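You operate a simulated robot arm through the tools that you are given. There is no shell and no other tool. Be economical: measure what you need, move in short steps, check, and stop when the job is done.

The job below is to be done with a simulated two-armed robot. You get a single attempt, and the scene is never put back.

## Task
Take the mixed pink flask off the shaker, then shake the blue one at High.
Fine: the pink flask stands on the desk beside the shaker; switch off once no dye lies at the bottom. Set down upright: pink flask.
Where things are to end (x, y in the base frame): pink flask within 90 mm of [430, 180].

The check looks at the end state, three seconds after you hand in, the way a careful person would. Anything else that was tipped, shoved, dropped, spilled or broken makes it a failure.

## Robot
Two 7-joint arms with fingered hands on one trunk, on a base that drives. Base frame: it is fixed to the floor where the robot stands at the start and does not move with it; the origin is under the middle of the robot, x ahead of it, y to its left, z up. Units: mm, degrees, N and s.
The left shoulder is at the start at [36, 173, 1338], the right one opposite. With the tool pointing down near the work surface each hand reaches from about 100 to 700 mm from the robot's upright axis, wherever it stands, measured 20 degrees to its own side. Places, roughly: shaker dial [500, 0, 900]; shaker key [600, -100, 800]. Payload 3.5 kg a hand.
Tool frame (each hand has its own): the origin (TCP) lies between the finger pads and is the grasp point; the fingertips stand 30 mm ahead of it; z points along the fingers, y is the line along which they close. Largest opening 104 mm; the body of the gripper starts 35 mm behind the TCP. The gripper is a hand of 3 fingers: y runs from the thumb to the fingers, the wrist lies at [-15, -104, -178] in the tool frame.
Orientation is that of the tool frame in the base frame, as a unit quaternion [w, x, y, z]. With the fingers straight down and the wrist toward the robot, the tool's x, y and z point along [0, 1, 0], [1, 0, 0] and [0, 0, -1] of the base frame.

## Interface
- The arms move only by the tool apply_moves. It takes "left_moves", "right_moves" or both (then of equal length, played together; a hand with none holds still); each is a list of rows, each a list of 6 numbers: the shift along the tool's x, y, z in units of 20 mm (1.0 is 20 mm), then the turn, a rotation vector about the tool's x, y, z in units of 4 degrees (1.0 is 4 degrees). In form: [[x, y, z, rx, ry, rz], ...]. A call has 1 to 8 rows; each row shifts and turns the commanded pose from where the row before left it, along the tool's axes as they then stand. A call with a number of a shift or a turn outside -1 to 1 is refused whole. A row lasts 0.2 s, in which the tool goes at most 50 mm and 8.6 degrees; a call with a longer step from one row to the next is refused whole. Where a pose cannot be reached the arm comes as near as it can. A force on the tool above 40 N (or 10 N above the force at the start of the call, whichever is more), or a blocked arm, ends the call early, and 0.2 s more pass. In this call time passes only in rows, and 0.2 s behind the last. The reply holds the time, the measured pose of the TCP, the force on the tool along the base axes, the opening and the grip force, in the units named above and with some noise, with the torque about the TCP (base axes, N m) and any sound that the robot's microphone picked up, and new pictures: "views" is both (left out), scene, wrist or none (wrist: the cameras of the hands that moved).
- Cameras (640 x 400 px; columns grow to the right, rows downward): "scene" is now at [101, -6, 1490.1]; the picture's right is [0.15, -0.99, 0.00], its down [-0.75, -0.11, -0.65] and it looks along [0.65, 0.10, -0.76] (base axes); focal length 268 px, centre (320, 200). "left" rides on the left gripper at [-64, -94, -117] in its tool frame; the picture's right is [-0.72, -0.33, 0.61], its down [0.64, -0.65, 0.40] and it looks along [0.27, 0.68, 0.68] (tool axes); focal length 238 px, centre (320, 200). "right" rides on the right gripper at [64, -94, -117] in its tool frame; the picture's right is [-0.72, 0.33, -0.61], its down [-0.64, -0.65, 0.40] and it looks along [-0.27, 0.68, 0.68] (tool axes); focal length 238 px, centre (320, 200). There is no depth. A picture from a camera that has moved, and an enlarged one, comes with that camera's place and axes in the base frame and with its lens. The place of the scene camera against the robot may be out by one fixed shift of up to 25 mm in any direction.
- lift_body(by): slides the trunk up (or, below 0, down) by that many mm; the arms and the scene camera ride with it, the base frame stays. It gives what a move gives, with no picture.
- steer(legs): drives the robot by 1 to 6 legs, each [ahead, left, turn to the left] in mm, mm and degrees, along the robot's own axes; the way and the turn of a leg run together, so that a leg with both is an arc; at most 1500 mm and 180 degrees a leg. The arms and the cameras ride along, it lands a little off, and it stops where it bumps. It gives what a move gives, and a new picture of the scene camera.
- move_fingers(index, middle, thumb_bend, thumb_turn, hand): sets how far each is bent, from 0 (flat) to 1 (curled in); at 0.3 the hand is open as for a grip, at 0.7 the pads meet at the TCP. One left out holds its place. A second passes; each finger stops where it meets its share of the squeeze, and holds until it gets a number again. It is the only way to open and close the hand. It gives what a move gives, with no picture; readings hold the bend of each and the force on the fingers (four entries, about 0 where the hand has none), thumb and palm. thumb_turn goes from beside the hand (0) to across from the fingers (1), as for a grip.
- turn_head(pan, tilt): turns the head with the scene camera to pan (to the left, within 86 degrees either way) and tilt (down, from -29 to 69), counted from straight ahead of the robot. It gives what a move gives, and a new picture of the scene camera.
- close_up(camera, box): a new picture of the part [left, top, right, bottom] of that camera's present view, enlarged. The clock stands still meanwhile.
- sign_off(): hands the job in; it is judged then, once.

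Go step by step. Nothing tells you exact positions but the pictures and the camera data: compare them with the known pose of the tool, close in by small moves and look again before you grip or let go. The budget is 120 turns and 260 pictures, counting those below and the enlarged ones. Unless the task says otherwise, let go and move clear before handing in, and close with one line.

The tools are called after ">>>" as name(argument=value, ...) on one line, values as JSON. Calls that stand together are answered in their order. apply_moves: Moves the arms, as the interface text tells. Its arguments: {"type":"object","properties":{"left_moves":{"type":"array"},"right_moves":{"type":"array"},"views":{"type":"string","enum":["both","scene","wrist","none"]}},"required":[]} The other tools are called the same way: lift_body (by) slides the trunk up or down; move_fingers (index, middle, thumb_bend, thumb_turn, hand) moves the fingers one by one; steer (legs) drives the base; turn_head (pan, tilt) turns the head that bears the scene camera; close_up (camera, box) takes an enlarged picture of a part of a camera's view; sign_off () hands the job in.

At the start:

```text
time_s: 0.0
left_tool_pos: [396.9, 186.9, 1103.0]
left_tcp_rot: [-0.001, 0.707, 0.707, 0.0]
left_force: [-0.3, 0.0, -0.2]
left_torque: [0.02, -0.02, -0.03]
left_opening: 103.7
left_gripper_force: 0.1
left_shape: jaw
left_bend: [0.3, 0.3, 0.3, 0.98]
left_finger forces: [0.0, 0.1, 0.0, 0.0, 0.1, 0.1]
right_tool_pos: [373.3, -170.8, 1131.4]
right_tcp_rot: [0.0, 0.707, 0.707, 0.0]
right_force: [0.5, 0.1, 0.4]
right_torque: [0.02, 0.03, -0.01]
right_opening: 103.8
right_gripper_force: 0.1
right_shape: jaw
right_bend: [0.3, 0.3, 0.3, 0.98]
right_finger forces: [0.0, 0.0, 0.0, 0.0, 0.0, 0.0]
trunk travel left (down, up): [-433.0, 321.0]
robot x, y, heading: [1.0, -1.3, -0.1]
head pan, tilt: [8.5, 49.2]
```

scene: 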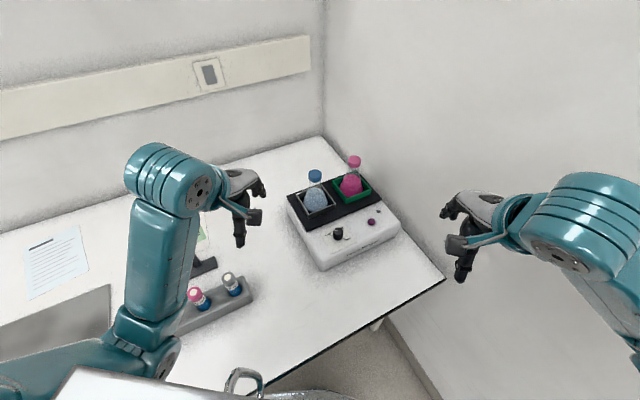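
right: 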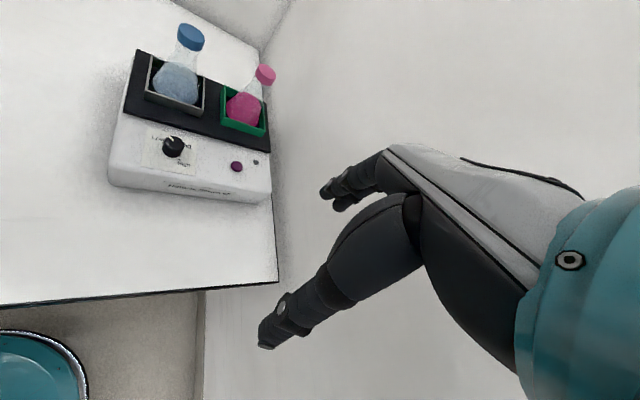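
left: 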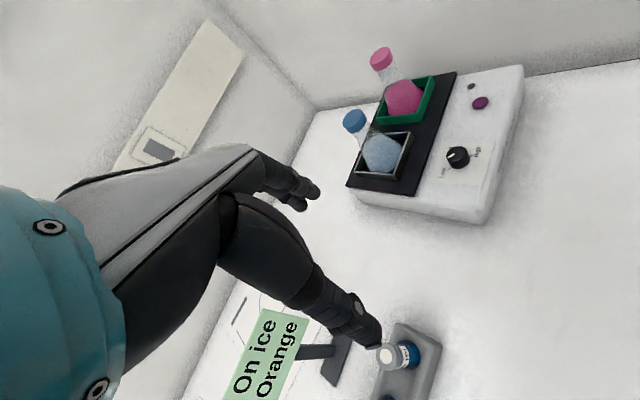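

The shaker stands ahead, with the blue flask in the left tray and the pink flask in the right (green) one. The dial and a purple key are on its front. I'll look closer first.

>>> close_up(camera="scene", box=[270, 140, 430, 280])

>>> close_up(camera="right", box=[90, 10, 310, 220])

>>> close_up(camera="left", box=[320, 30, 540, 240])

```text
2.86 times, centred on (350, 210) of scene
camera zoom: at [101.0, -6.0, 1490.1], right [0.15, -0.99, 0.0], down [-0.75, -0.11, -0.65], along [0.65, 0.1, -0.76], focal length 765 px, centre (234, 171)
```

zoom: 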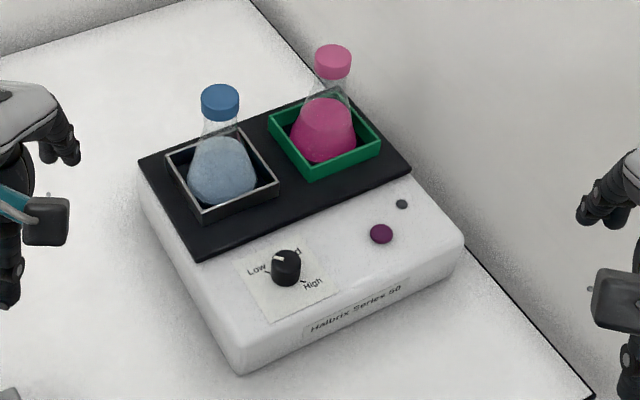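

```text
1.90 times, centred on (200, 115) of right
camera zoom: at [276.6, -107.4, 1248.5], right [0.33, -0.72, 0.61], down [-0.65, -0.64, -0.4], along [0.68, -0.27, -0.68], focal length 454 px, centre (549, 362)
```

zoom: 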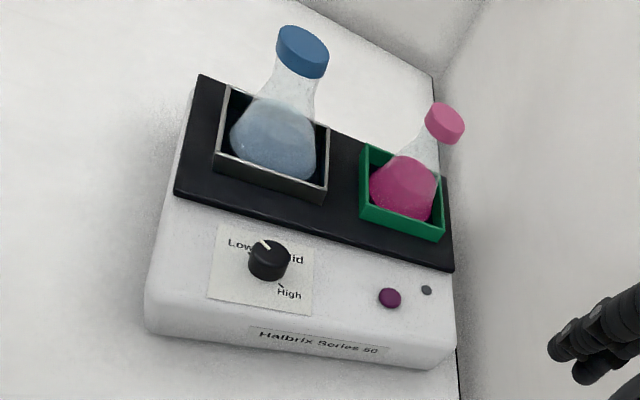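

```text
1.90 times, centred on (430, 135) of left
camera zoom: at [303.4, 124.2, 1220.7], right [-0.33, -0.72, -0.61], down [-0.65, 0.64, -0.4], along [0.68, 0.27, -0.68], focal length 454 px, centre (110, 324)
```

zoom: 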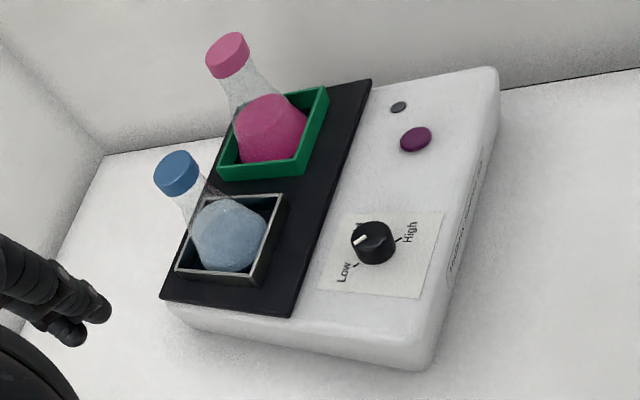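

From both hand cameras I place the pink cap at about (714, 0, 967), the blue cap at (636, 105, 970), the dial at (534, 25, 851) and the key at (600, -71, 838). The desk comes out near z = 776, lower than stated, so I'll check that by touch. First I move the left hand high towards the pink flask.

>>> apply_moves(left_moves=[[-0.6, 1, 0, 0, 0, 0.5], [-0.6, 1, 0, 0, 0, 0.5], [-0.6, 1, 0, 0, 0, 0.5], [-0.6, 1, 0, 0, 0, 0.5], [-0.6, 1, 0, 0, 0, 0.5], [-0.6, 1, 0, 0, 0, 0.5], [-0.6, 1, 0, 0, 0, 0.5], [-0.5, 1, 0, 0, 0, 0]], views="none")

```text
time_s: 1.8
left_tool_pos: [543.2, 76.2, 1103.0]
left_tcp_rot: [-0.001, 0.789, 0.615, -0.001]
left_force: [0.0, -0.1, -0.2]
left_torque: [0.02, -0.01, 0.0]
left_opening: 103.5
left_gripper_force: 0.0
left_shape: jaw
left_bend: [0.3, 0.3, 0.3, 0.98]
left_finger forces: [0.0, 0.1, 0.1, 0.0, 0.0, 0.0]
right_tool_pos: [373.1, -171.4, 1131.7]
right_tcp_rot: [0.0, 0.707, 0.708, 0.0]
right_force: [0.4, 0.5, 0.0]
right_torque: [0.01, -0.03, 0.02]
right_opening: 103.7
right_gripper_force: 0.1
right_shape: jaw
right_bend: [0.3, 0.3, 0.3, 0.98]
right_finger forces: [0.1, 0.0, 0.0, 0.0, 0.0, 0.0]
trunk travel left (down, up): [-433.0, 321.0]
robot x, y, heading: [-1.6, 2.3, 0.1]
head pan, tilt: [8.5, 49.2]
```

The left hand turned and moved as expected. I carry on at the same height and take pictures.

>>> apply_moves(left_moves=[[-0.2, 1, 0, 0, 0, 0], [-0.2, 1, 0, 0, 0, 0], [-0.2, 1, 0, 0, 0, 0], [-0.2, 1, 0, 0, 0, 0], [-0.2, 1, 0, 0, 0, 0], [-0.2, 1, 0, 0, 0, 0], [-0.2, 1, 0, 0, 0, 0], [-0.2, 1, 0, 0, 0, 0]], views="both")

```text
time_s: 3.6
left_tool_pos: [682.1, 9.2, 1106.4]
left_tcp_rot: [0.0, 0.788, 0.616, 0.0]
left_force: [0.7, -1.2, 0.1]
left_torque: [0.01, -0.01, 0.0]
left_opening: 103.5
left_gripper_force: 0.0
left_shape: jaw
left_bend: [0.3, 0.3, 0.3, 0.98]
left_finger forces: [0.0, 0.0, 0.0, 0.1, 0.1, 0.0]
left hand out of reach, approached as far as the arm can: row 8
right_tool_pos: [372.0, -170.0, 1132.0]
right_tcp_rot: [0.0, 0.707, 0.707, 0.0]
right_force: [-0.1, 0.5, 0.7]
right_torque: [0.02, -0.04, 0.0]
right_opening: 103.8
right_gripper_force: 0.1
right_shape: jaw
right_bend: [0.3, 0.3, 0.3, 0.98]
right_finger forces: [0.0, 0.0, 0.1, 0.0, 0.0, 0.1]
trunk travel left (down, up): [-433.0, 321.0]
robot x, y, heading: [-0.8, 0.3, -0.1]
head pan, tilt: [8.5, 49.2]
camera scene: at [100.7, -6.0, 1490.1], right [0.15, -0.99, 0.0], down [-0.75, -0.11, -0.65], along [0.65, 0.1, -0.76], focal length 268 px, centre (320, 200)
camera left: at [576.4, -29.5, 1222.8], right [-0.49, -0.62, -0.61], down [-0.48, 0.78, -0.41], along [0.73, 0.09, -0.68], focal length 238 px, centre (320, 200)
```

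scene: 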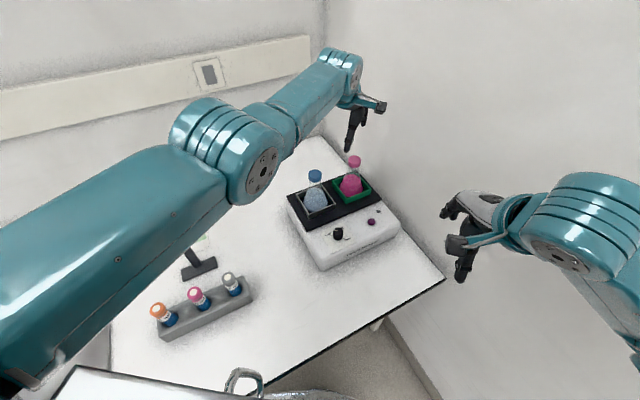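
left: 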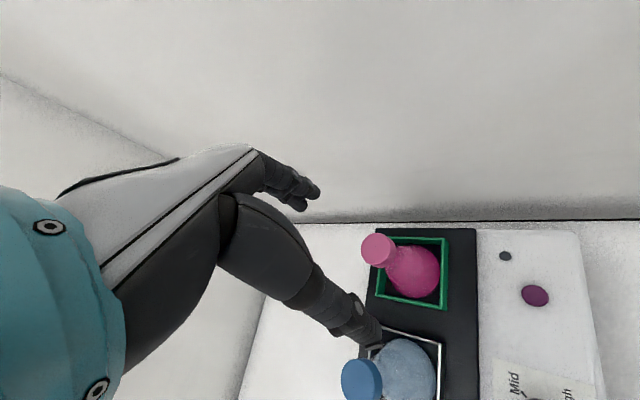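

At this height the arm is about 35 mm short. I'll pull back and up, then lower the trunk so the reach is better; nothing is under the arms that low.

>>> apply_moves(left_moves=[[0, -0.8, -1, 0, 0, 0], [0, -0.8, -1, 0, 0, 0], [0, -0.8, -1, 0, 0, 0], [0, -0.8, -1, 0, 0, 0], [0, -0.8, -1, 0, 0, 0]], views="none")

>>> lift_body(by=-160)

```text
time_s: 4.8
left_tool_pos: [602.5, 28.4, 1205.0]
left_tcp_rot: [0.0, 0.788, 0.615, 0.001]
left_force: [0.4, -0.8, -0.3]
left_torque: [0.01, 0.0, 0.0]
left_opening: 103.9
left_gripper_force: 0.1
left_shape: jaw
left_bend: [0.3, 0.3, 0.3, 0.98]
left_finger forces: [0.0, 0.0, 0.0, 0.0, 0.1, 0.0]
right_tool_pos: [373.4, -170.7, 1131.8]
right_tcp_rot: [0.001, 0.707, 0.707, 0.001]
right_force: [-0.3, 0.1, 0.2]
right_torque: [-0.01, 0.0, 0.01]
right_opening: 103.7
right_gripper_force: 0.1
right_shape: jaw
right_bend: [0.3, 0.3, 0.3, 0.98]
right_finger forces: [0.0, 0.1, 0.0, 0.1, 0.1, 0.1]
trunk travel left (down, up): [-433.0, 321.0]
robot x, y, heading: [2.8, -0.0, -0.2]
head pan, tilt: [8.5, 49.2]
```

```text
time_s: 6.6
left_tool_pos: [603.1, 29.2, 1045.6]
left_tcp_rot: [0.001, 0.789, 0.615, 0.001]
left_force: [0.8, 0.0, -1.0]
left_torque: [0.0, -0.02, 0.01]
left_opening: 103.8
left_gripper_force: 0.1
left_shape: jaw
left_bend: [0.3, 0.3, 0.3, 0.98]
left_finger forces: [0.0, 0.0, 0.0, 0.0, 0.0, 0.0]
right_tool_pos: [384.9, -170.3, 941.6]
right_tcp_rot: [-0.032, 0.706, 0.706, -0.032]
right_force: [-0.5, -0.2, -0.2]
right_torque: [-0.01, 0.0, 0.0]
right_opening: 103.6
right_gripper_force: 0.0
right_shape: jaw
right_bend: [0.3, 0.3, 0.3, 0.98]
right_finger forces: [0.0, 0.1, 0.0, 0.1, 0.0, 0.0]
trunk travel left (down, up): [-273.0, 481.0]
robot x, y, heading: [0.6, -3.5, -0.1]
head pan, tilt: [8.5, 49.2]
```

The right hand tilted slightly as the trunk came down, so I'll check that in the scene picture while the left hand moves above the flask.

>>> apply_moves(left_moves=[[0, 1, 0, 0, 0, 0], [0, 1, 0, 0, 0, 0], [0, 1, 0, 0, 0, 0], [0, 1, 0, 0, 0, 0], [0, 1, 0, 0, 0, 0], [0, 0.9, 0, 0, 0, 0]], views="both")

```text
time_s: 8.0
left_tool_pos: [716.7, -0.8, 1046.4]
left_tcp_rot: [0.001, 0.788, 0.616, 0.001]
left_force: [0.2, 0.0, 0.8]
left_torque: [0.0, -0.02, -0.03]
left_opening: 103.7
left_gripper_force: 0.0
left_shape: jaw
left_bend: [0.3, 0.3, 0.3, 0.98]
left_finger forces: [0.1, 0.2, 0.0, 0.0, 0.0, 0.0]
right_tool_pos: [385.1, -170.9, 940.7]
right_tcp_rot: [-0.033, 0.707, 0.706, -0.033]
right_force: [0.1, 0.3, -0.2]
right_torque: [-0.01, 0.0, 0.0]
right_opening: 103.5
right_gripper_force: 0.0
right_shape: jaw
right_bend: [0.3, 0.3, 0.3, 0.98]
right_finger forces: [0.0, 0.1, 0.1, 0.1, 0.0, 0.0]
trunk travel left (down, up): [-273.0, 481.0]
robot x, y, heading: [1.3, -1.4, 0.1]
head pan, tilt: [8.5, 49.2]
camera scene: at [148.7, -6.3, 1328.3], right [0.15, -0.99, 0.0], down [-0.75, -0.11, -0.65], along [0.65, 0.1, -0.76], focal length 268 px, centre (320, 200)
camera left: at [610.6, -38.8, 1162.2], right [-0.49, -0.62, -0.61], down [-0.48, 0.78, -0.41], along [0.73, 0.09, -0.68], focal length 238 px, centre (320, 200)
```

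scene: 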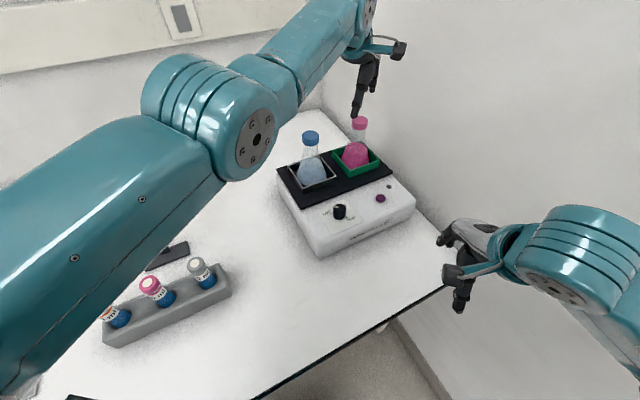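
left: 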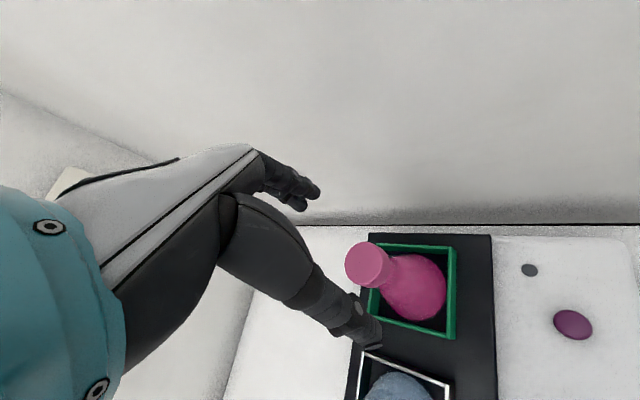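

The hand is right over the pink cap, since the projected tool axis passes through it. I lower 50 mm and look again.

>>> apply_moves(left_moves=[[0, 0, 0.9, 0, 0, 0], [0, 0, 0.8, 0, 0, 0], [0, 0, 0.8, 0, 0, 0]], views="wrist")

>>> close_up(camera="scene", box=[270, 20, 430, 220])

```text
time_s: 8.8
left_tool_pos: [718.0, -0.8, 993.3]
left_tcp_rot: [0.0, 0.788, 0.616, -0.001]
left_force: [0.9, 0.5, -0.5]
left_torque: [0.03, 0.04, -0.02]
left_opening: 103.6
left_gripper_force: 0.2
left_shape: jaw
left_bend: [0.3, 0.3, 0.3, 0.98]
left_finger forces: [0.0, 0.0, 0.0, 0.1, 0.0, 0.1]
right_tool_pos: [387.2, -170.7, 942.0]
right_tcp_rot: [-0.034, 0.706, 0.706, -0.032]
right_force: [0.5, -0.2, 0.4]
right_torque: [0.01, -0.03, -0.02]
right_opening: 103.6
right_gripper_force: 0.0
right_shape: jaw
right_bend: [0.3, 0.3, 0.3, 0.98]
right_finger forces: [0.1, 0.1, 0.0, 0.0, 0.1, 0.0]
trunk travel left (down, up): [-273.0, 481.0]
robot x, y, heading: [1.1, -3.6, 0.1]
head pan, tilt: [8.5, 49.2]
camera left: at [613.1, -38.9, 1111.0], right [-0.49, -0.62, -0.61], down [-0.48, 0.78, -0.4], along [0.73, 0.09, -0.68], focal length 238 px, centre (320, 200)
```

left: 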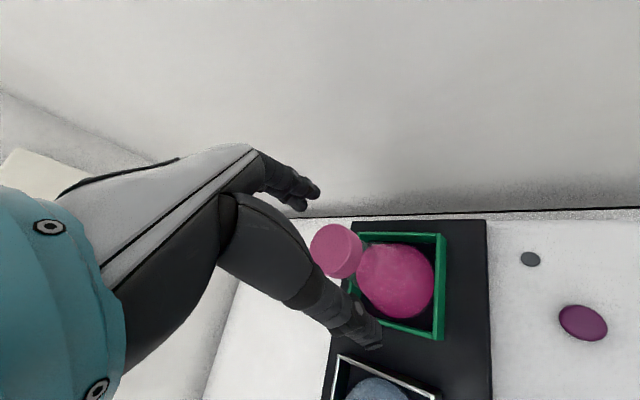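

```text
2.00 times, centred on (350, 120) of scene
camera zoom: at [149.4, -6.0, 1328.1], right [0.15, -0.99, 0.0], down [-0.75, -0.11, -0.65], along [0.65, 0.1, -0.76], focal length 535 px, centre (260, 360)
```

zoom: 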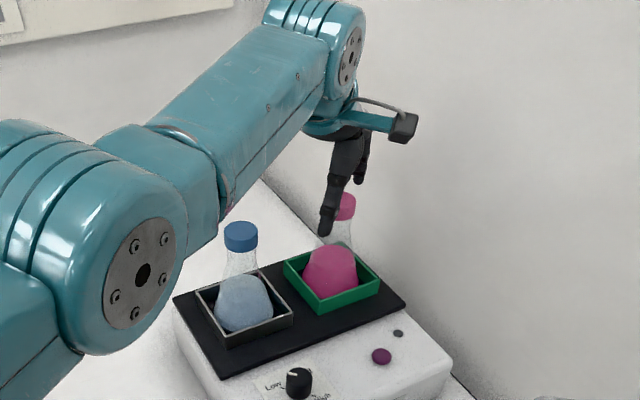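

The axis still runs through the cap, whose middle sits at about z = 963. I go down to about z = 950, so the pads are at the neck just under the cap, and look before gripping.

>>> apply_moves(left_moves=[[0, 0, 0.7, 0, 0, 0], [0, 0, 0.7, 0, 0, 0], [0, 0, 0.7, 0, 0, 0]], views="wrist")

>>> close_up(camera="scene", box=[270, 40, 430, 200])

```text
time_s: 9.6
left_tool_pos: [717.3, 1.2, 952.2]
left_tcp_rot: [0.0, 0.788, 0.615, 0.0]
left_force: [0.0, 0.7, -0.5]
left_torque: [0.01, -0.01, -0.03]
left_opening: 103.8
left_gripper_force: 0.1
left_shape: jaw
left_bend: [0.3, 0.3, 0.3, 0.98]
left_finger forces: [0.0, 0.0, 0.0, 0.1, 0.0, 0.1]
right_tool_pos: [386.3, -170.6, 941.0]
right_tcp_rot: [-0.031, 0.707, 0.706, -0.032]
right_force: [-0.6, -0.4, 0.8]
right_torque: [-0.01, -0.01, 0.01]
right_opening: 103.6
right_gripper_force: 0.0
right_shape: jaw
right_bend: [0.3, 0.3, 0.3, 0.98]
right_finger forces: [0.0, 0.1, 0.1, 0.1, 0.0, 0.0]
trunk travel left (down, up): [-273.0, 481.0]
robot x, y, heading: [0.7, -0.1, 0.1]
head pan, tilt: [8.5, 49.2]
camera left: at [611.4, -38.1, 1068.8], right [-0.49, -0.62, -0.61], down [-0.48, 0.78, -0.4], along [0.73, 0.1, -0.68], focal length 238 px, centre (320, 200)
```

left: 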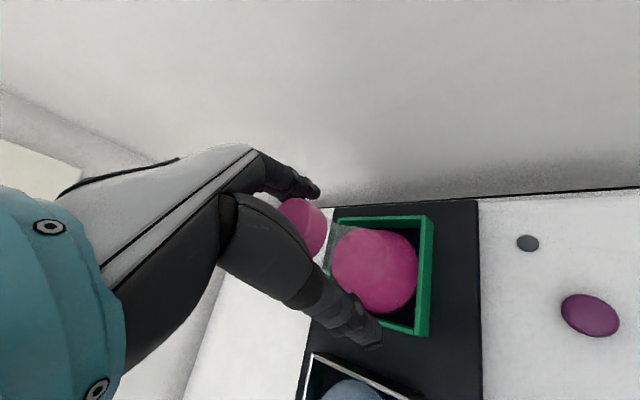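

```text
2.50 times, centred on (350, 120) of scene
camera zoom: at [149.1, -6.1, 1328.2], right [0.15, -0.99, 0.0], down [-0.75, -0.11, -0.65], along [0.65, 0.1, -0.76], focal length 669 px, centre (245, 400)
```

zoom: 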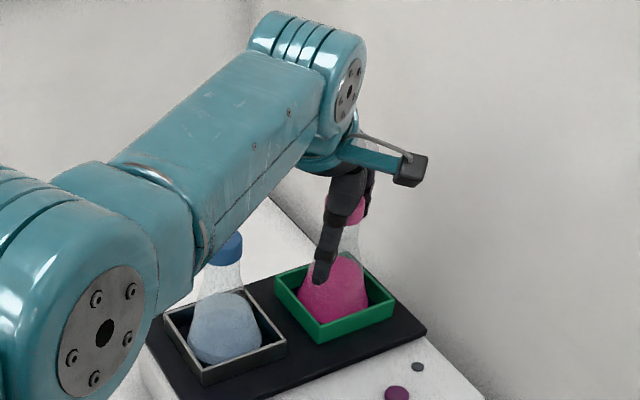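

The fingers straddle the neck below the cap with no contact yet. I close in two steps.

>>> move_fingers(hand="left", index=0.52, middle=0.52, thumb_bend=0.52)

>>> move_fingers(hand="left", index=0.7, middle=0.7, thumb_bend=0.7)

>>> close_up(camera="left", box=[220, 120, 480, 360])

```text
time_s: 10.6
left_tool_pos: [717.0, 0.3, 952.5]
left_tcp_rot: [0.0, 0.788, 0.616, 0.001]
left_force: [0.1, 0.9, 0.4]
left_torque: [0.0, 0.06, -0.01]
left_opening: 47.6
left_gripper_force: 0.1
left_shape: fingers
left_bend: [0.52, 0.52, 0.52, 0.98]
left_finger forces: [0.0, 0.0, 0.1, 0.0, 0.0, 0.0]
right_tool_pos: [385.4, -170.5, 941.1]
right_tcp_rot: [-0.032, 0.707, 0.706, -0.032]
right_force: [-0.5, -0.2, 0.5]
right_torque: [-0.02, -0.01, 0.01]
right_opening: 103.8
right_gripper_force: 0.0
right_shape: jaw
right_bend: [0.3, 0.3, 0.3, 0.98]
right_finger forces: [0.0, 0.0, 0.0, 0.0, 0.0, 0.1]
trunk travel left (down, up): [-273.0, 481.0]
robot x, y, heading: [-4.7, 3.6, 0.0]
head pan, tilt: [8.5, 49.2]
```

```text
time_s: 11.6
left_tool_pos: [717.3, 1.2, 951.5]
left_tcp_rot: [-0.001, 0.788, 0.616, 0.0]
left_force: [1.7, 1.3, 0.7]
left_torque: [0.05, -0.04, -0.02]
left_opening: 30.4
left_gripper_force: 12.5
left_shape: fingers
left_bend: [0.6, 0.64, 0.59, 0.96]
left_finger forces: [6.0, 6.2, 0.0, 0.0, 12.1, 0.1]
right_tool_pos: [386.0, -170.3, 941.0]
right_tcp_rot: [-0.032, 0.706, 0.706, -0.032]
right_force: [-0.6, -0.6, 0.0]
right_torque: [-0.06, -0.02, 0.01]
right_opening: 103.8
right_gripper_force: 0.0
right_shape: jaw
right_bend: [0.3, 0.3, 0.3, 0.98]
right_finger forces: [0.1, 0.0, 0.0, 0.0, 0.0, 0.0]
trunk travel left (down, up): [-273.0, 481.0]
robot x, y, heading: [-0.1, -0.8, -0.1]
head pan, tilt: [8.5, 49.2]
```

```text
1.67 times, centred on (350, 240) of left
camera zoom: at [611.5, -38.0, 1069.1], right [-0.49, -0.62, -0.61], down [-0.48, 0.78, -0.4], along [0.73, 0.1, -0.68], focal length 397 px, centre (270, 133)
```

zoom: 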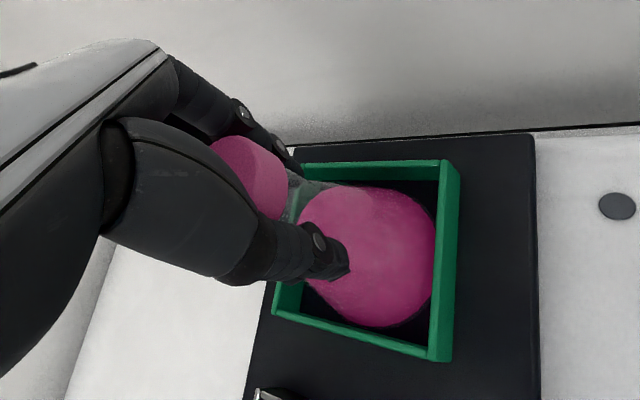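

The grip holds with 12 N on the neck. I lift slowly and check for slip.

>>> apply_moves(left_moves=[[0, 0, -0.4, 0, 0, 0], [0, 0, -0.5, 0, 0, 0], [0, 0, -0.5, 0, 0, 0], [0, 0, -0.5, 0, 0, 0], [0, 0, -0.5, 0, 0, 0], [0, 0, -0.5, 0, 0, 0], [0, 0, -0.5, 0, 0, 0], [0, 0, -0.5, 0, 0, 0]], views="both")

```text
time_s: 13.4
left_tool_pos: [718.9, 0.8, 1029.7]
left_tcp_rot: [0.0, 0.788, 0.616, 0.001]
left_force: [0.4, 0.4, -1.9]
left_torque: [0.04, -0.01, -0.02]
left_opening: 30.2
left_gripper_force: 11.3
left_shape: fingers
left_bend: [0.6, 0.65, 0.59, 0.96]
left_finger forces: [6.1, 4.7, 0.0, 0.1, 12.0, 0.1]
right_tool_pos: [386.3, -170.4, 941.1]
right_tcp_rot: [-0.032, 0.706, 0.707, -0.032]
right_force: [-0.5, 0.1, -0.1]
right_torque: [-0.01, 0.01, 0.02]
right_opening: 103.9
right_gripper_force: 0.0
right_shape: jaw
right_bend: [0.3, 0.3, 0.3, 0.98]
right_finger forces: [0.1, 0.0, 0.0, 0.1, 0.0, 0.0]
trunk travel left (down, up): [-273.0, 481.0]
robot x, y, heading: [1.5, 0.8, 0.1]
head pan, tilt: [8.5, 49.2]
camera scene: at [149.4, -6.0, 1328.1], right [0.15, -0.99, 0.0], down [-0.75, -0.11, -0.65], along [0.65, 0.1, -0.76], focal length 268 px, centre (320, 200)
camera left: at [612.1, -38.2, 1146.7], right [-0.49, -0.62, -0.61], down [-0.48, 0.78, -0.4], along [0.73, 0.1, -0.68], focal length 238 px, centre (320, 200)
```

scene: 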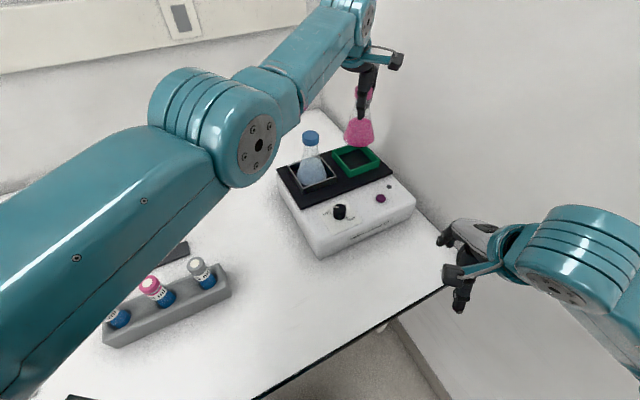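
left: 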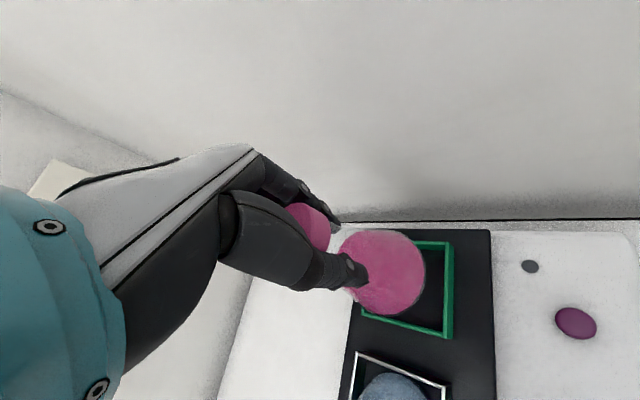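

The flask came out cleanly and hangs upright. I draw it back over the dial side, keeping clear of the blue flask.

>>> apply_moves(left_moves=[[-0.12, -0.5, -0.2, 0, 0, 0], [-0.24, -0.97, 0, 0, 0, 0], [-0.24, -0.97, 0, 0, 0, 0], [-0.24, -0.97, 0, 0, 0, 0], [-0.24, -0.97, 0, 0, 0, 0], [-0.24, -0.97, 0, 0, 0, 0], [-0.24, -0.97, 0, 0, 0, 0], [-0.24, -0.97, 0, 0, 0, 0]], views="none")

>>> apply_moves(left_moves=[[-0.24, -0.97, 0, 0, 0, 0], [-0.24, -0.97, 0, 0, 0, 0], [-0.24, -0.97, 0, 0, 0, 0], [-0.24, -0.97, 0, 0, 0, 0], [-0.24, -0.97, 0, 0, 0, 0], [0.2, -0.7, 0, 0, 0, 0], [0.7, -0.2, 0, 0, 0, 0], [0.7, -0.2, 0, 0, 0, 0]], views="scene")

```text
time_s: 15.2
left_tool_pos: [568.9, 0.2, 1034.8]
left_tcp_rot: [0.0, 0.788, 0.615, 0.0]
left_force: [-1.1, -0.3, -2.4]
left_torque: [0.0, -0.01, -0.01]
left_opening: 29.8
left_gripper_force: 10.9
left_shape: fingers
left_bend: [0.6, 0.65, 0.59, 0.96]
left_finger forces: [6.0, 4.9, 0.0, 0.0, 11.8, 0.1]
right_tool_pos: [385.0, -171.3, 941.6]
right_tcp_rot: [-0.032, 0.706, 0.706, -0.032]
right_force: [-0.4, -0.7, -0.2]
right_torque: [0.0, 0.02, -0.03]
right_opening: 103.8
right_gripper_force: 0.1
right_shape: jaw
right_bend: [0.3, 0.3, 0.3, 0.98]
right_finger forces: [0.0, 0.1, 0.0, 0.0, 0.0, 0.0]
trunk travel left (down, up): [-273.0, 481.0]
robot x, y, heading: [1.8, 2.9, -0.1]
head pan, tilt: [8.5, 49.2]
```

```text
time_s: 17.2
left_tool_pos: [495.5, 50.0, 1036.4]
left_tcp_rot: [0.015, 0.777, 0.628, 0.046]
left_force: [0.6, 0.1, -2.2]
left_torque: [0.01, 0.02, 0.02]
left_opening: 29.9
left_gripper_force: 11.0
left_shape: fingers
left_bend: [0.61, 0.65, 0.59, 0.96]
left_finger forces: [6.0, 4.9, 0.1, 0.0, 11.9, 0.1]
left hand out of reach, approached as far as the arm can: row 4, 5, 6, 8
right_tool_pos: [386.1, -170.1, 941.1]
right_tcp_rot: [-0.032, 0.706, 0.707, -0.032]
right_force: [1.1, -0.3, -0.1]
right_torque: [0.0, -0.02, 0.02]
right_opening: 103.9
right_gripper_force: 0.0
right_shape: jaw
right_bend: [0.3, 0.3, 0.3, 0.98]
right_finger forces: [0.1, 0.1, 0.0, 0.1, 0.1, 0.1]
trunk travel left (down, up): [-273.0, 481.0]
robot x, y, heading: [-1.9, 3.4, 0.1]
head pan, tilt: [8.5, 49.2]
stopped in row 8 (left hand): the arm was blocked; the commanded pose is now the measured one
camera scene: at [149.5, -5.8, 1328.1], right [0.15, -0.99, 0.0], down [-0.75, -0.11, -0.65], along [0.65, 0.1, -0.76], focal length 268 px, centre (320, 200)
```

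scene: 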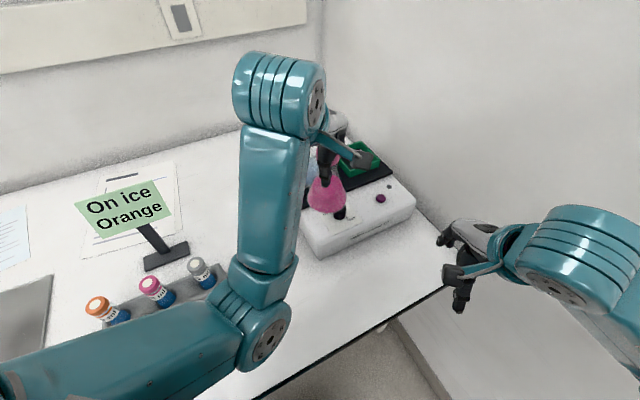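

The arm folds too tightly with the trunk low, and its elbow is getting near the tubes. I raise the trunk back, which lifts everything straight up.

>>> lift_body(by=160)

>>> close_up(camera="scene", box=[0, 0, 640, 400])

```text
time_s: 19.1
left_tool_pos: [496.0, 48.1, 1198.6]
left_tcp_rot: [0.018, 0.778, 0.626, 0.047]
left_force: [-0.4, -0.7, -1.9]
left_torque: [-0.02, 0.01, 0.01]
left_opening: 30.0
left_gripper_force: 11.3
left_shape: fingers
left_bend: [0.61, 0.65, 0.59, 0.96]
left_finger forces: [6.1, 4.8, 0.0, 0.1, 11.6, 0.0]
right_tool_pos: [386.0, -170.3, 1100.8]
right_tcp_rot: [-0.033, 0.706, 0.707, -0.032]
right_force: [-0.9, 0.3, -0.1]
right_torque: [0.03, -0.01, -0.01]
right_opening: 103.6
right_gripper_force: 0.1
right_shape: jaw
right_bend: [0.3, 0.3, 0.3, 0.98]
right_finger forces: [0.0, 0.0, 0.1, 0.1, 0.0, 0.0]
trunk travel left (down, up): [-433.0, 321.0]
robot x, y, heading: [-3.1, 3.1, -0.2]
head pan, tilt: [8.5, 49.2]
```

```text
1.00 times, centred on (320, 200) of scene
camera zoom: at [101.4, -6.0, 1490.0], right [0.15, -0.99, 0.0], down [-0.75, -0.11, -0.65], along [0.65, 0.1, -0.76], focal length 268 px, centre (320, 200)
```

zoom: 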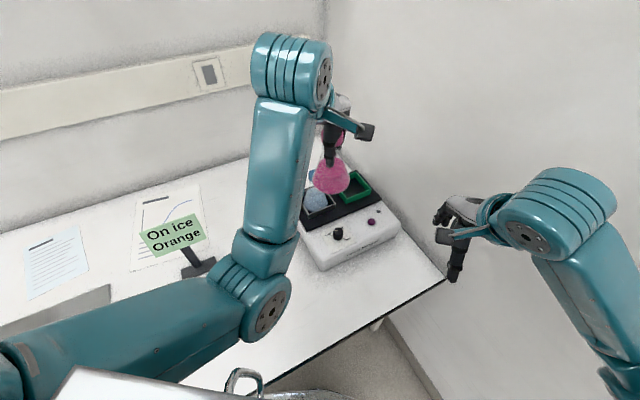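

All clear above the desk. I move the flask towards the left of the shaker, straightening the tool and coming down partway.

>>> apply_moves(left_moves=[[0.68, -0.5, 0.5, 0.155, -0.09, -0.39], [0.68, -0.5, 0.5, 0.155, -0.09, -0.39], [0.68, -0.5, 0.5, 0.155, -0.09, -0.39], [0.68, -0.5, 0.5, 0.155, -0.09, -0.39], [0.68, -0.5, 0.5, 0.155, -0.09, -0.39], [0.68, -0.5, 0.5, 0.155, -0.09, -0.39], [0.68, -0.5, 0.5, 0.155, -0.09, -0.39], [0.68, -0.5, 0.5, 0.155, -0.09, -0.39]], views="both")

```text
time_s: 20.9
left_tool_pos: [429.5, 164.3, 1113.7]
left_tcp_rot: [0.004, 0.707, 0.707, -0.006]
left_force: [0.5, 0.3, -2.4]
left_torque: [0.05, -0.01, 0.0]
left_opening: 29.9
left_gripper_force: 11.3
left_shape: fingers
left_bend: [0.61, 0.65, 0.59, 0.96]
left_finger forces: [6.2, 5.1, 0.1, 0.0, 11.5, 0.1]
right_tool_pos: [386.2, -170.1, 1100.8]
right_tcp_rot: [-0.033, 0.706, 0.706, -0.032]
right_force: [0.7, -0.5, 0.4]
right_torque: [0.01, -0.01, 0.02]
right_opening: 103.6
right_gripper_force: 0.0
right_shape: jaw
right_bend: [0.3, 0.3, 0.3, 0.98]
right_finger forces: [0.1, 0.0, 0.0, 0.0, 0.0, 0.1]
trunk travel left (down, up): [-433.0, 321.0]
robot x, y, heading: [-1.3, 0.1, 0.1]
head pan, tilt: [8.5, 49.2]
camera scene: at [100.9, -5.6, 1490.1], right [0.15, -0.99, 0.0], down [-0.75, -0.11, -0.65], along [0.65, 0.1, -0.76], focal length 268 px, centre (320, 200)
camera left: at [338.0, 102.8, 1232.5], right [-0.33, -0.73, -0.6], down [-0.65, 0.63, -0.41], along [0.68, 0.26, -0.68], focal length 238 px, centre (320, 200)
```

scene: 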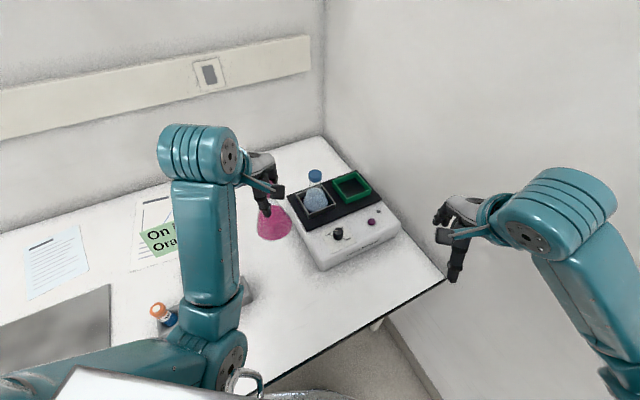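
left: 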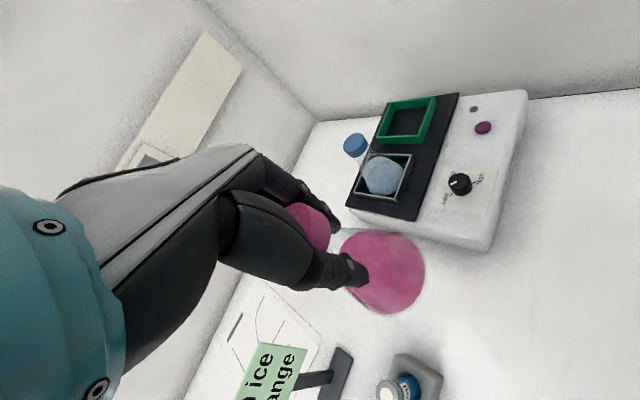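

The flask hangs at (430, 164), clear of both the rack and the shaker. I lower it in stages, watching the elbow and the force.

>>> apply_moves(left_moves=[[0, 0, 1, 0, 0, 0], [0, 0, 1, 0, 0, 0], [0, 0, 1, 0, 0, 0], [0, 0, 1, 0, 0, 0], [0, 0, 1, 0, 0, 0], [0, 0, 1, 0, 0, 0]], views="both")

```text
time_s: 22.3
left_tool_pos: [432.6, 163.8, 995.5]
left_tcp_rot: [0.004, 0.708, 0.706, -0.003]
left_force: [0.3, -0.5, -2.3]
left_torque: [0.04, -0.02, 0.02]
left_opening: 29.6
left_gripper_force: 11.4
left_shape: fingers
left_bend: [0.61, 0.65, 0.59, 0.96]
left_finger forces: [6.2, 4.9, 0.1, 0.0, 11.3, 0.1]
right_tool_pos: [384.7, -169.5, 1101.4]
right_tcp_rot: [-0.033, 0.707, 0.706, -0.031]
right_force: [-0.6, 0.4, 0.5]
right_torque: [-0.01, -0.03, -0.01]
right_opening: 103.8
right_gripper_force: 0.0
right_shape: jaw
right_bend: [0.3, 0.3, 0.3, 0.98]
right_finger forces: [0.0, 0.1, 0.0, 0.0, 0.1, 0.1]
trunk travel left (down, up): [-433.0, 321.0]
robot x, y, heading: [2.2, 1.8, -0.0]
head pan, tilt: [8.5, 49.2]
camera scene: at [101.0, -5.9, 1490.1], right [0.15, -0.99, 0.0], down [-0.75, -0.11, -0.65], along [0.65, 0.1, -0.76], focal length 268 px, centre (320, 200)
camera left: at [339.6, 102.1, 1112.9], right [-0.33, -0.72, -0.61], down [-0.65, 0.64, -0.41], along [0.69, 0.26, -0.68], focal length 238 px, centre (320, 200)
```

scene: 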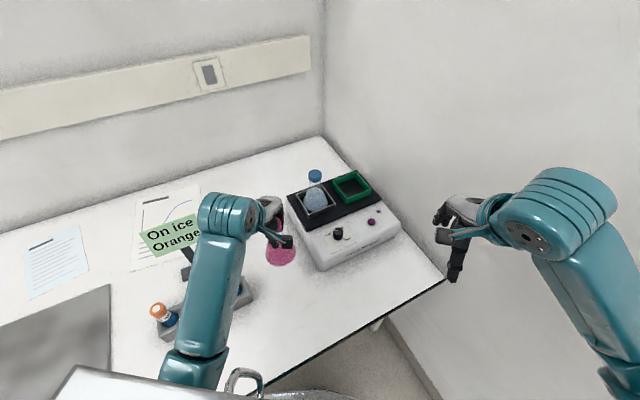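
left: 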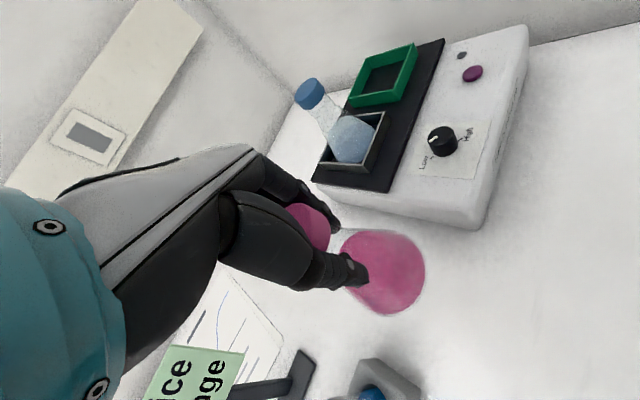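

Everything stays clear. I continue down with smaller steps near the desk.

>>> apply_moves(left_moves=[[0, 0, 1, 0, 0, 0], [0, 0, 1, 0, 0, 0], [0, 0, 1, 0, 0, 0], [0, 0, 0.8, 0, 0, 0], [0, 0, 0.5, 0, 0, 0]], views="both")

```text
time_s: 23.5
left_tool_pos: [431.7, 160.9, 908.7]
left_tcp_rot: [0.004, 0.707, 0.708, -0.006]
left_force: [0.2, 0.1, -3.2]
left_torque: [0.0, 0.01, 0.01]
left_opening: 29.8
left_gripper_force: 10.9
left_shape: fingers
left_bend: [0.61, 0.65, 0.59, 0.96]
left_finger forces: [6.2, 5.1, 0.0, 0.0, 11.2, 0.0]
right_tool_pos: [386.4, -169.6, 1101.4]
right_tcp_rot: [-0.032, 0.706, 0.706, -0.033]
right_force: [-0.4, -1.0, 0.1]
right_torque: [-0.05, 0.02, 0.01]
right_opening: 103.6
right_gripper_force: 0.3
right_shape: jaw
right_bend: [0.3, 0.3, 0.3, 0.98]
right_finger forces: [0.0, 0.0, 0.0, 0.0, 0.1, 0.0]
trunk travel left (down, up): [-433.0, 321.0]
robot x, y, heading: [-1.5, 4.9, 0.2]
head pan, tilt: [8.5, 49.2]
camera scene: at [101.1, -5.9, 1490.1], right [0.15, -0.99, 0.0], down [-0.75, -0.11, -0.65], along [0.65, 0.1, -0.76], focal length 268 px, centre (320, 200)
camera left: at [338.5, 99.9, 1026.4], right [-0.33, -0.73, -0.6], down [-0.65, 0.63, -0.41], along [0.68, 0.26, -0.68], focal length 238 px, centre (320, 200)
```

scene: 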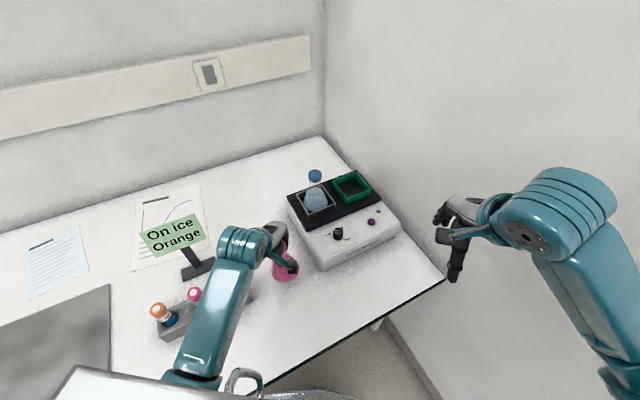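
left: 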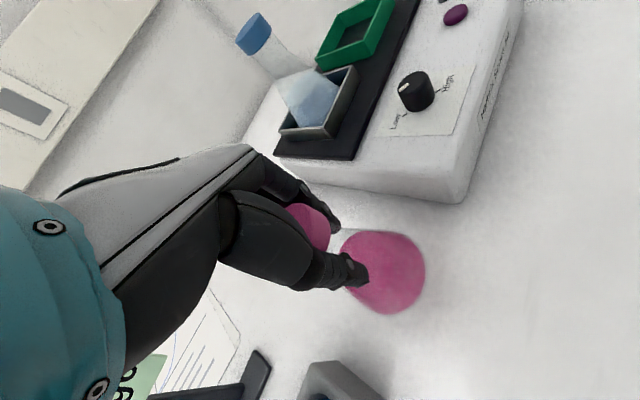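

Nearly down. I lower in 4 mm rows until contact, using the force stop as a guard.

>>> apply_moves(left_moves=[[0, 0, 0.2, 0, 0, 0], [0, 0, 0.2, 0, 0, 0], [0, 0, 0.2, 0, 0, 0], [0, 0, 0.2, 0, 0, 0]], views="none")

>>> apply_moves(left_moves=[[0, 0, 0.15, 0, 0, 0], [0, 0, 0.15, 0, 0, 0], [0, 0, 0.15, 0, 0, 0]], views="wrist")

```text
time_s: 24.5
left_tool_pos: [431.4, 161.6, 890.9]
left_tcp_rot: [0.004, 0.707, 0.707, -0.006]
left_force: [0.0, -0.1, -2.0]
left_torque: [-0.01, -0.02, 0.01]
left_opening: 29.4
left_gripper_force: 11.4
left_shape: fingers
left_bend: [0.61, 0.65, 0.59, 0.96]
left_finger forces: [6.3, 5.1, 0.0, 0.1, 11.1, 0.0]
right_tool_pos: [385.8, -170.4, 1101.6]
right_tcp_rot: [-0.032, 0.706, 0.706, -0.033]
right_force: [0.5, -0.7, -0.6]
right_torque: [0.02, -0.03, -0.01]
right_opening: 103.8
right_gripper_force: 0.0
right_shape: jaw
right_bend: [0.3, 0.3, 0.3, 0.98]
right_finger forces: [0.0, 0.1, 0.0, 0.0, 0.0, 0.1]
trunk travel left (down, up): [-433.0, 321.0]
robot x, y, heading: [0.7, 3.8, -0.1]
head pan, tilt: [8.5, 49.2]
```

```text
time_s: 25.3
left_tool_pos: [431.1, 162.6, 884.0]
left_tcp_rot: [0.004, 0.707, 0.707, -0.006]
left_force: [-0.2, 0.4, -1.5]
left_torque: [0.01, -0.01, 0.01]
left_opening: 29.6
left_gripper_force: 11.3
left_shape: fingers
left_bend: [0.61, 0.65, 0.59, 0.96]
left_finger forces: [6.3, 4.9, 0.0, 0.0, 11.2, 0.0]
right_tool_pos: [386.9, -169.4, 1101.3]
right_tcp_rot: [-0.032, 0.706, 0.706, -0.032]
right_force: [-0.3, 0.5, 0.5]
right_torque: [0.0, -0.01, 0.03]
right_opening: 103.6
right_gripper_force: 0.2
right_shape: jaw
right_bend: [0.3, 0.3, 0.3, 0.98]
right_finger forces: [0.1, 0.0, 0.0, 0.1, 0.0, 0.0]
trunk travel left (down, up): [-433.0, 321.0]
robot x, y, heading: [2.3, -1.2, -0.0]
head pan, tilt: [8.5, 49.2]
camera left: at [338.8, 100.0, 1001.4], right [-0.33, -0.73, -0.6], down [-0.65, 0.64, -0.41], along [0.68, 0.26, -0.68], focal length 238 px, centre (320, 200)
```

left: 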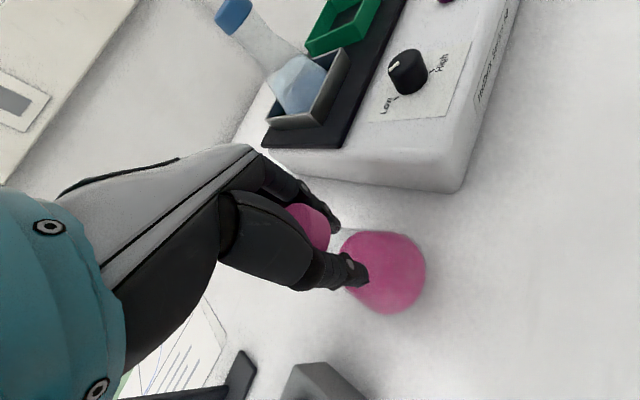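

Still no contact, as the vertical force is unchanged. I go on in 3 mm rows.

>>> apply_moves(left_moves=[[0, 0, 0.15, 0, 0, 0], [0, 0, 0.15, 0, 0, 0], [0, 0, 0.15, 0, 0, 0]], views="none")

```text
time_s: 26.1
left_tool_pos: [432.4, 161.6, 875.0]
left_tcp_rot: [0.003, 0.707, 0.707, -0.007]
left_force: [0.0, 0.3, -2.1]
left_torque: [0.03, -0.01, -0.01]
left_opening: 29.5
left_gripper_force: 10.8
left_shape: fingers
left_bend: [0.61, 0.65, 0.59, 0.96]
left_finger forces: [6.3, 5.0, 0.1, 0.0, 11.2, 0.0]
right_tool_pos: [385.6, -170.4, 1101.8]
right_tcp_rot: [-0.031, 0.706, 0.706, -0.032]
right_force: [0.1, -0.4, 0.2]
right_torque: [0.02, 0.0, 0.0]
right_opening: 103.6
right_gripper_force: 0.1
right_shape: jaw
right_bend: [0.3, 0.3, 0.3, 0.98]
right_finger forces: [0.0, 0.1, 0.0, 0.0, 0.0, 0.0]
trunk travel left (down, up): [-433.0, 321.0]
robot x, y, heading: [-1.5, 1.9, 0.2]
head pan, tilt: [8.5, 49.2]
```

>>> apply_moves(left_moves=[[0, 0, 0.15, 0, 0, 0], [0, 0, 0.15, 0, 0, 0], [0, 0, 0.15, 0, 0, 0]], views="scene")

>>> close_up(camera="scene", box=[180, 200, 340, 320])

```text
time_s: 26.9
left_tool_pos: [432.0, 161.3, 866.3]
left_tcp_rot: [0.004, 0.707, 0.707, -0.004]
left_force: [0.3, 0.0, 0.1]
left_torque: [-0.02, 0.02, 0.0]
left_opening: 29.6
left_gripper_force: 11.7
left_shape: fingers
left_bend: [0.61, 0.65, 0.59, 0.96]
left_finger forces: [6.2, 5.6, 0.1, 0.0, 11.7, 0.0]
right_tool_pos: [386.3, -169.9, 1101.2]
right_tcp_rot: [-0.032, 0.707, 0.706, -0.033]
right_force: [-0.2, 0.2, -0.8]
right_torque: [0.03, 0.0, 0.01]
right_opening: 103.6
right_gripper_force: 0.1
right_shape: jaw
right_bend: [0.3, 0.3, 0.3, 0.98]
right_finger forces: [0.0, 0.0, 0.1, 0.0, 0.0, 0.0]
trunk travel left (down, up): [-433.0, 321.0]
robot x, y, heading: [-0.6, -0.4, 0.1]
head pan, tilt: [8.5, 49.2]
camera scene: at [100.9, -6.1, 1490.2], right [0.15, -0.99, 0.0], down [-0.75, -0.11, -0.65], along [0.65, 0.1, -0.76], focal length 268 px, centre (320, 200)
```

scene: 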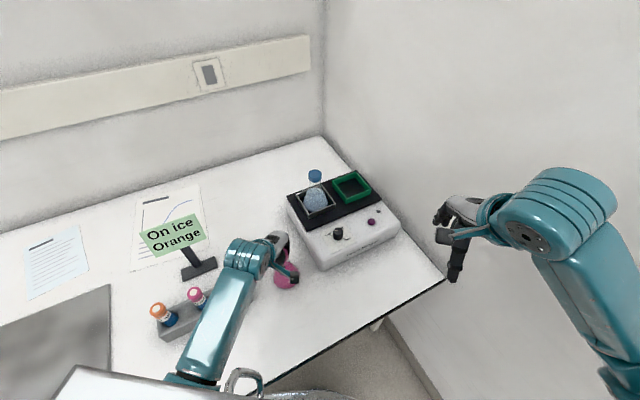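

```text
3.33 times, centred on (260, 260) of scene
camera zoom: at [100.9, -6.1, 1490.2], right [0.15, -0.99, 0.0], down [-0.75, -0.11, -0.65], along [0.65, 0.1, -0.76], focal length 892 px, centre (520, 0)
```

zoom: 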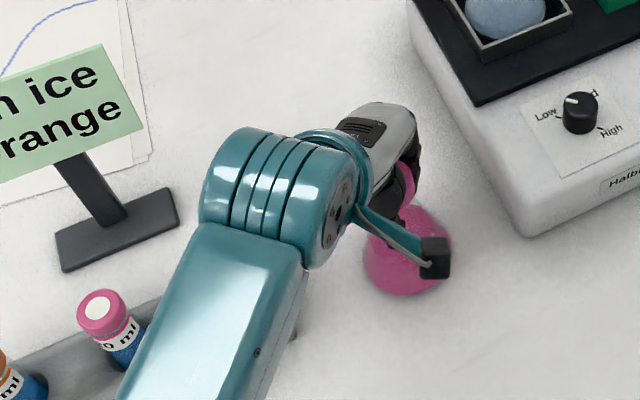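

The force along z rose from -2 N to 0, so the flask is touching the desk. One more 2 mm step to confirm.

>>> apply_moves(left_moves=[[0, 0, 0.1, 0, 0, 0]], views="none")

```text
time_s: 27.3
left_tool_pos: [431.8, 160.6, 865.3]
left_tcp_rot: [0.005, 0.706, 0.708, -0.005]
left_force: [-1.0, -0.3, 3.3]
left_torque: [0.06, -0.02, -0.02]
left_opening: 29.5
left_gripper_force: 13.2
left_shape: fingers
left_bend: [0.61, 0.65, 0.59, 0.96]
left_finger forces: [6.5, 7.1, 0.0, 0.1, 12.9, 0.0]
right_tool_pos: [384.8, -170.4, 1102.8]
right_tcp_rot: [-0.032, 0.706, 0.706, -0.032]
right_force: [0.2, 0.2, 0.0]
right_torque: [0.02, 0.02, -0.02]
right_opening: 103.7
right_gripper_force: 0.1
right_shape: jaw
right_bend: [0.3, 0.3, 0.3, 0.98]
right_finger forces: [0.0, 0.0, 0.0, 0.0, 0.0, 0.0]
trunk travel left (down, up): [-433.0, 321.0]
robot x, y, heading: [2.9, 1.1, 0.1]
head pan, tilt: [8.5, 49.2]
```

It stands firmly on the desk. I open the hand in two steps.

>>> move_fingers(hand="left", index=0.55, middle=0.55, thumb_bend=0.53)

>>> move_fingers(hand="left", index=0.3, middle=0.3, thumb_bend=0.3)

>>> close_up(camera="left", box=[200, 100, 520, 400])

```text
time_s: 28.3
left_tool_pos: [431.7, 161.0, 864.0]
left_tcp_rot: [0.004, 0.707, 0.707, -0.006]
left_force: [-0.2, 0.0, 1.2]
left_torque: [0.02, 0.02, 0.0]
left_opening: 41.5
left_gripper_force: 0.1
left_shape: fingers
left_bend: [0.55, 0.55, 0.53, 0.97]
left_finger forces: [0.1, 0.0, 0.0, 0.0, 0.0, 0.0]
right_tool_pos: [384.6, -169.5, 1100.7]
right_tcp_rot: [-0.032, 0.707, 0.706, -0.032]
right_force: [-1.1, -0.4, 1.1]
right_torque: [0.01, 0.0, -0.01]
right_opening: 103.9
right_gripper_force: 0.1
right_shape: jaw
right_bend: [0.3, 0.3, 0.3, 0.98]
right_finger forces: [0.0, 0.0, 0.0, 0.0, 0.0, 0.1]
trunk travel left (down, up): [-433.0, 321.0]
robot x, y, heading: [0.1, -0.6, -0.1]
head pan, tilt: [8.5, 49.2]
```

```text
time_s: 29.3
left_tool_pos: [431.1, 161.0, 864.3]
left_tcp_rot: [0.006, 0.707, 0.707, -0.006]
left_force: [-0.6, 0.8, 0.2]
left_torque: [-0.01, 0.04, -0.03]
left_opening: 102.4
left_gripper_force: 0.2
left_shape: fingers
left_bend: [0.3, 0.3, 0.3, 0.97]
left_finger forces: [0.0, 0.0, 0.0, 0.0, 0.0, 0.0]
right_tool_pos: [385.7, -170.3, 1100.8]
right_tcp_rot: [-0.032, 0.706, 0.707, -0.032]
right_force: [-0.2, -0.6, -0.1]
right_torque: [0.02, 0.0, -0.01]
right_opening: 103.6
right_gripper_force: 0.1
right_shape: jaw
right_bend: [0.3, 0.3, 0.3, 0.98]
right_finger forces: [0.0, 0.0, 0.0, 0.0, 0.1, 0.0]
trunk travel left (down, up): [-433.0, 321.0]
robot x, y, heading: [1.6, -1.6, -0.1]
head pan, tilt: [8.5, 49.2]
```

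```text
1.33 times, centred on (360, 250) of left
camera zoom: at [338.8, 99.4, 982.1], right [-0.33, -0.73, -0.6], down [-0.65, 0.64, -0.41], along [0.68, 0.26, -0.68], focal length 318 px, centre (267, 133)
```

zoom: 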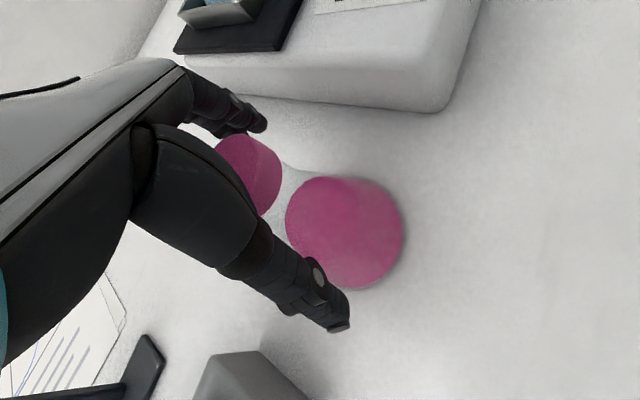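

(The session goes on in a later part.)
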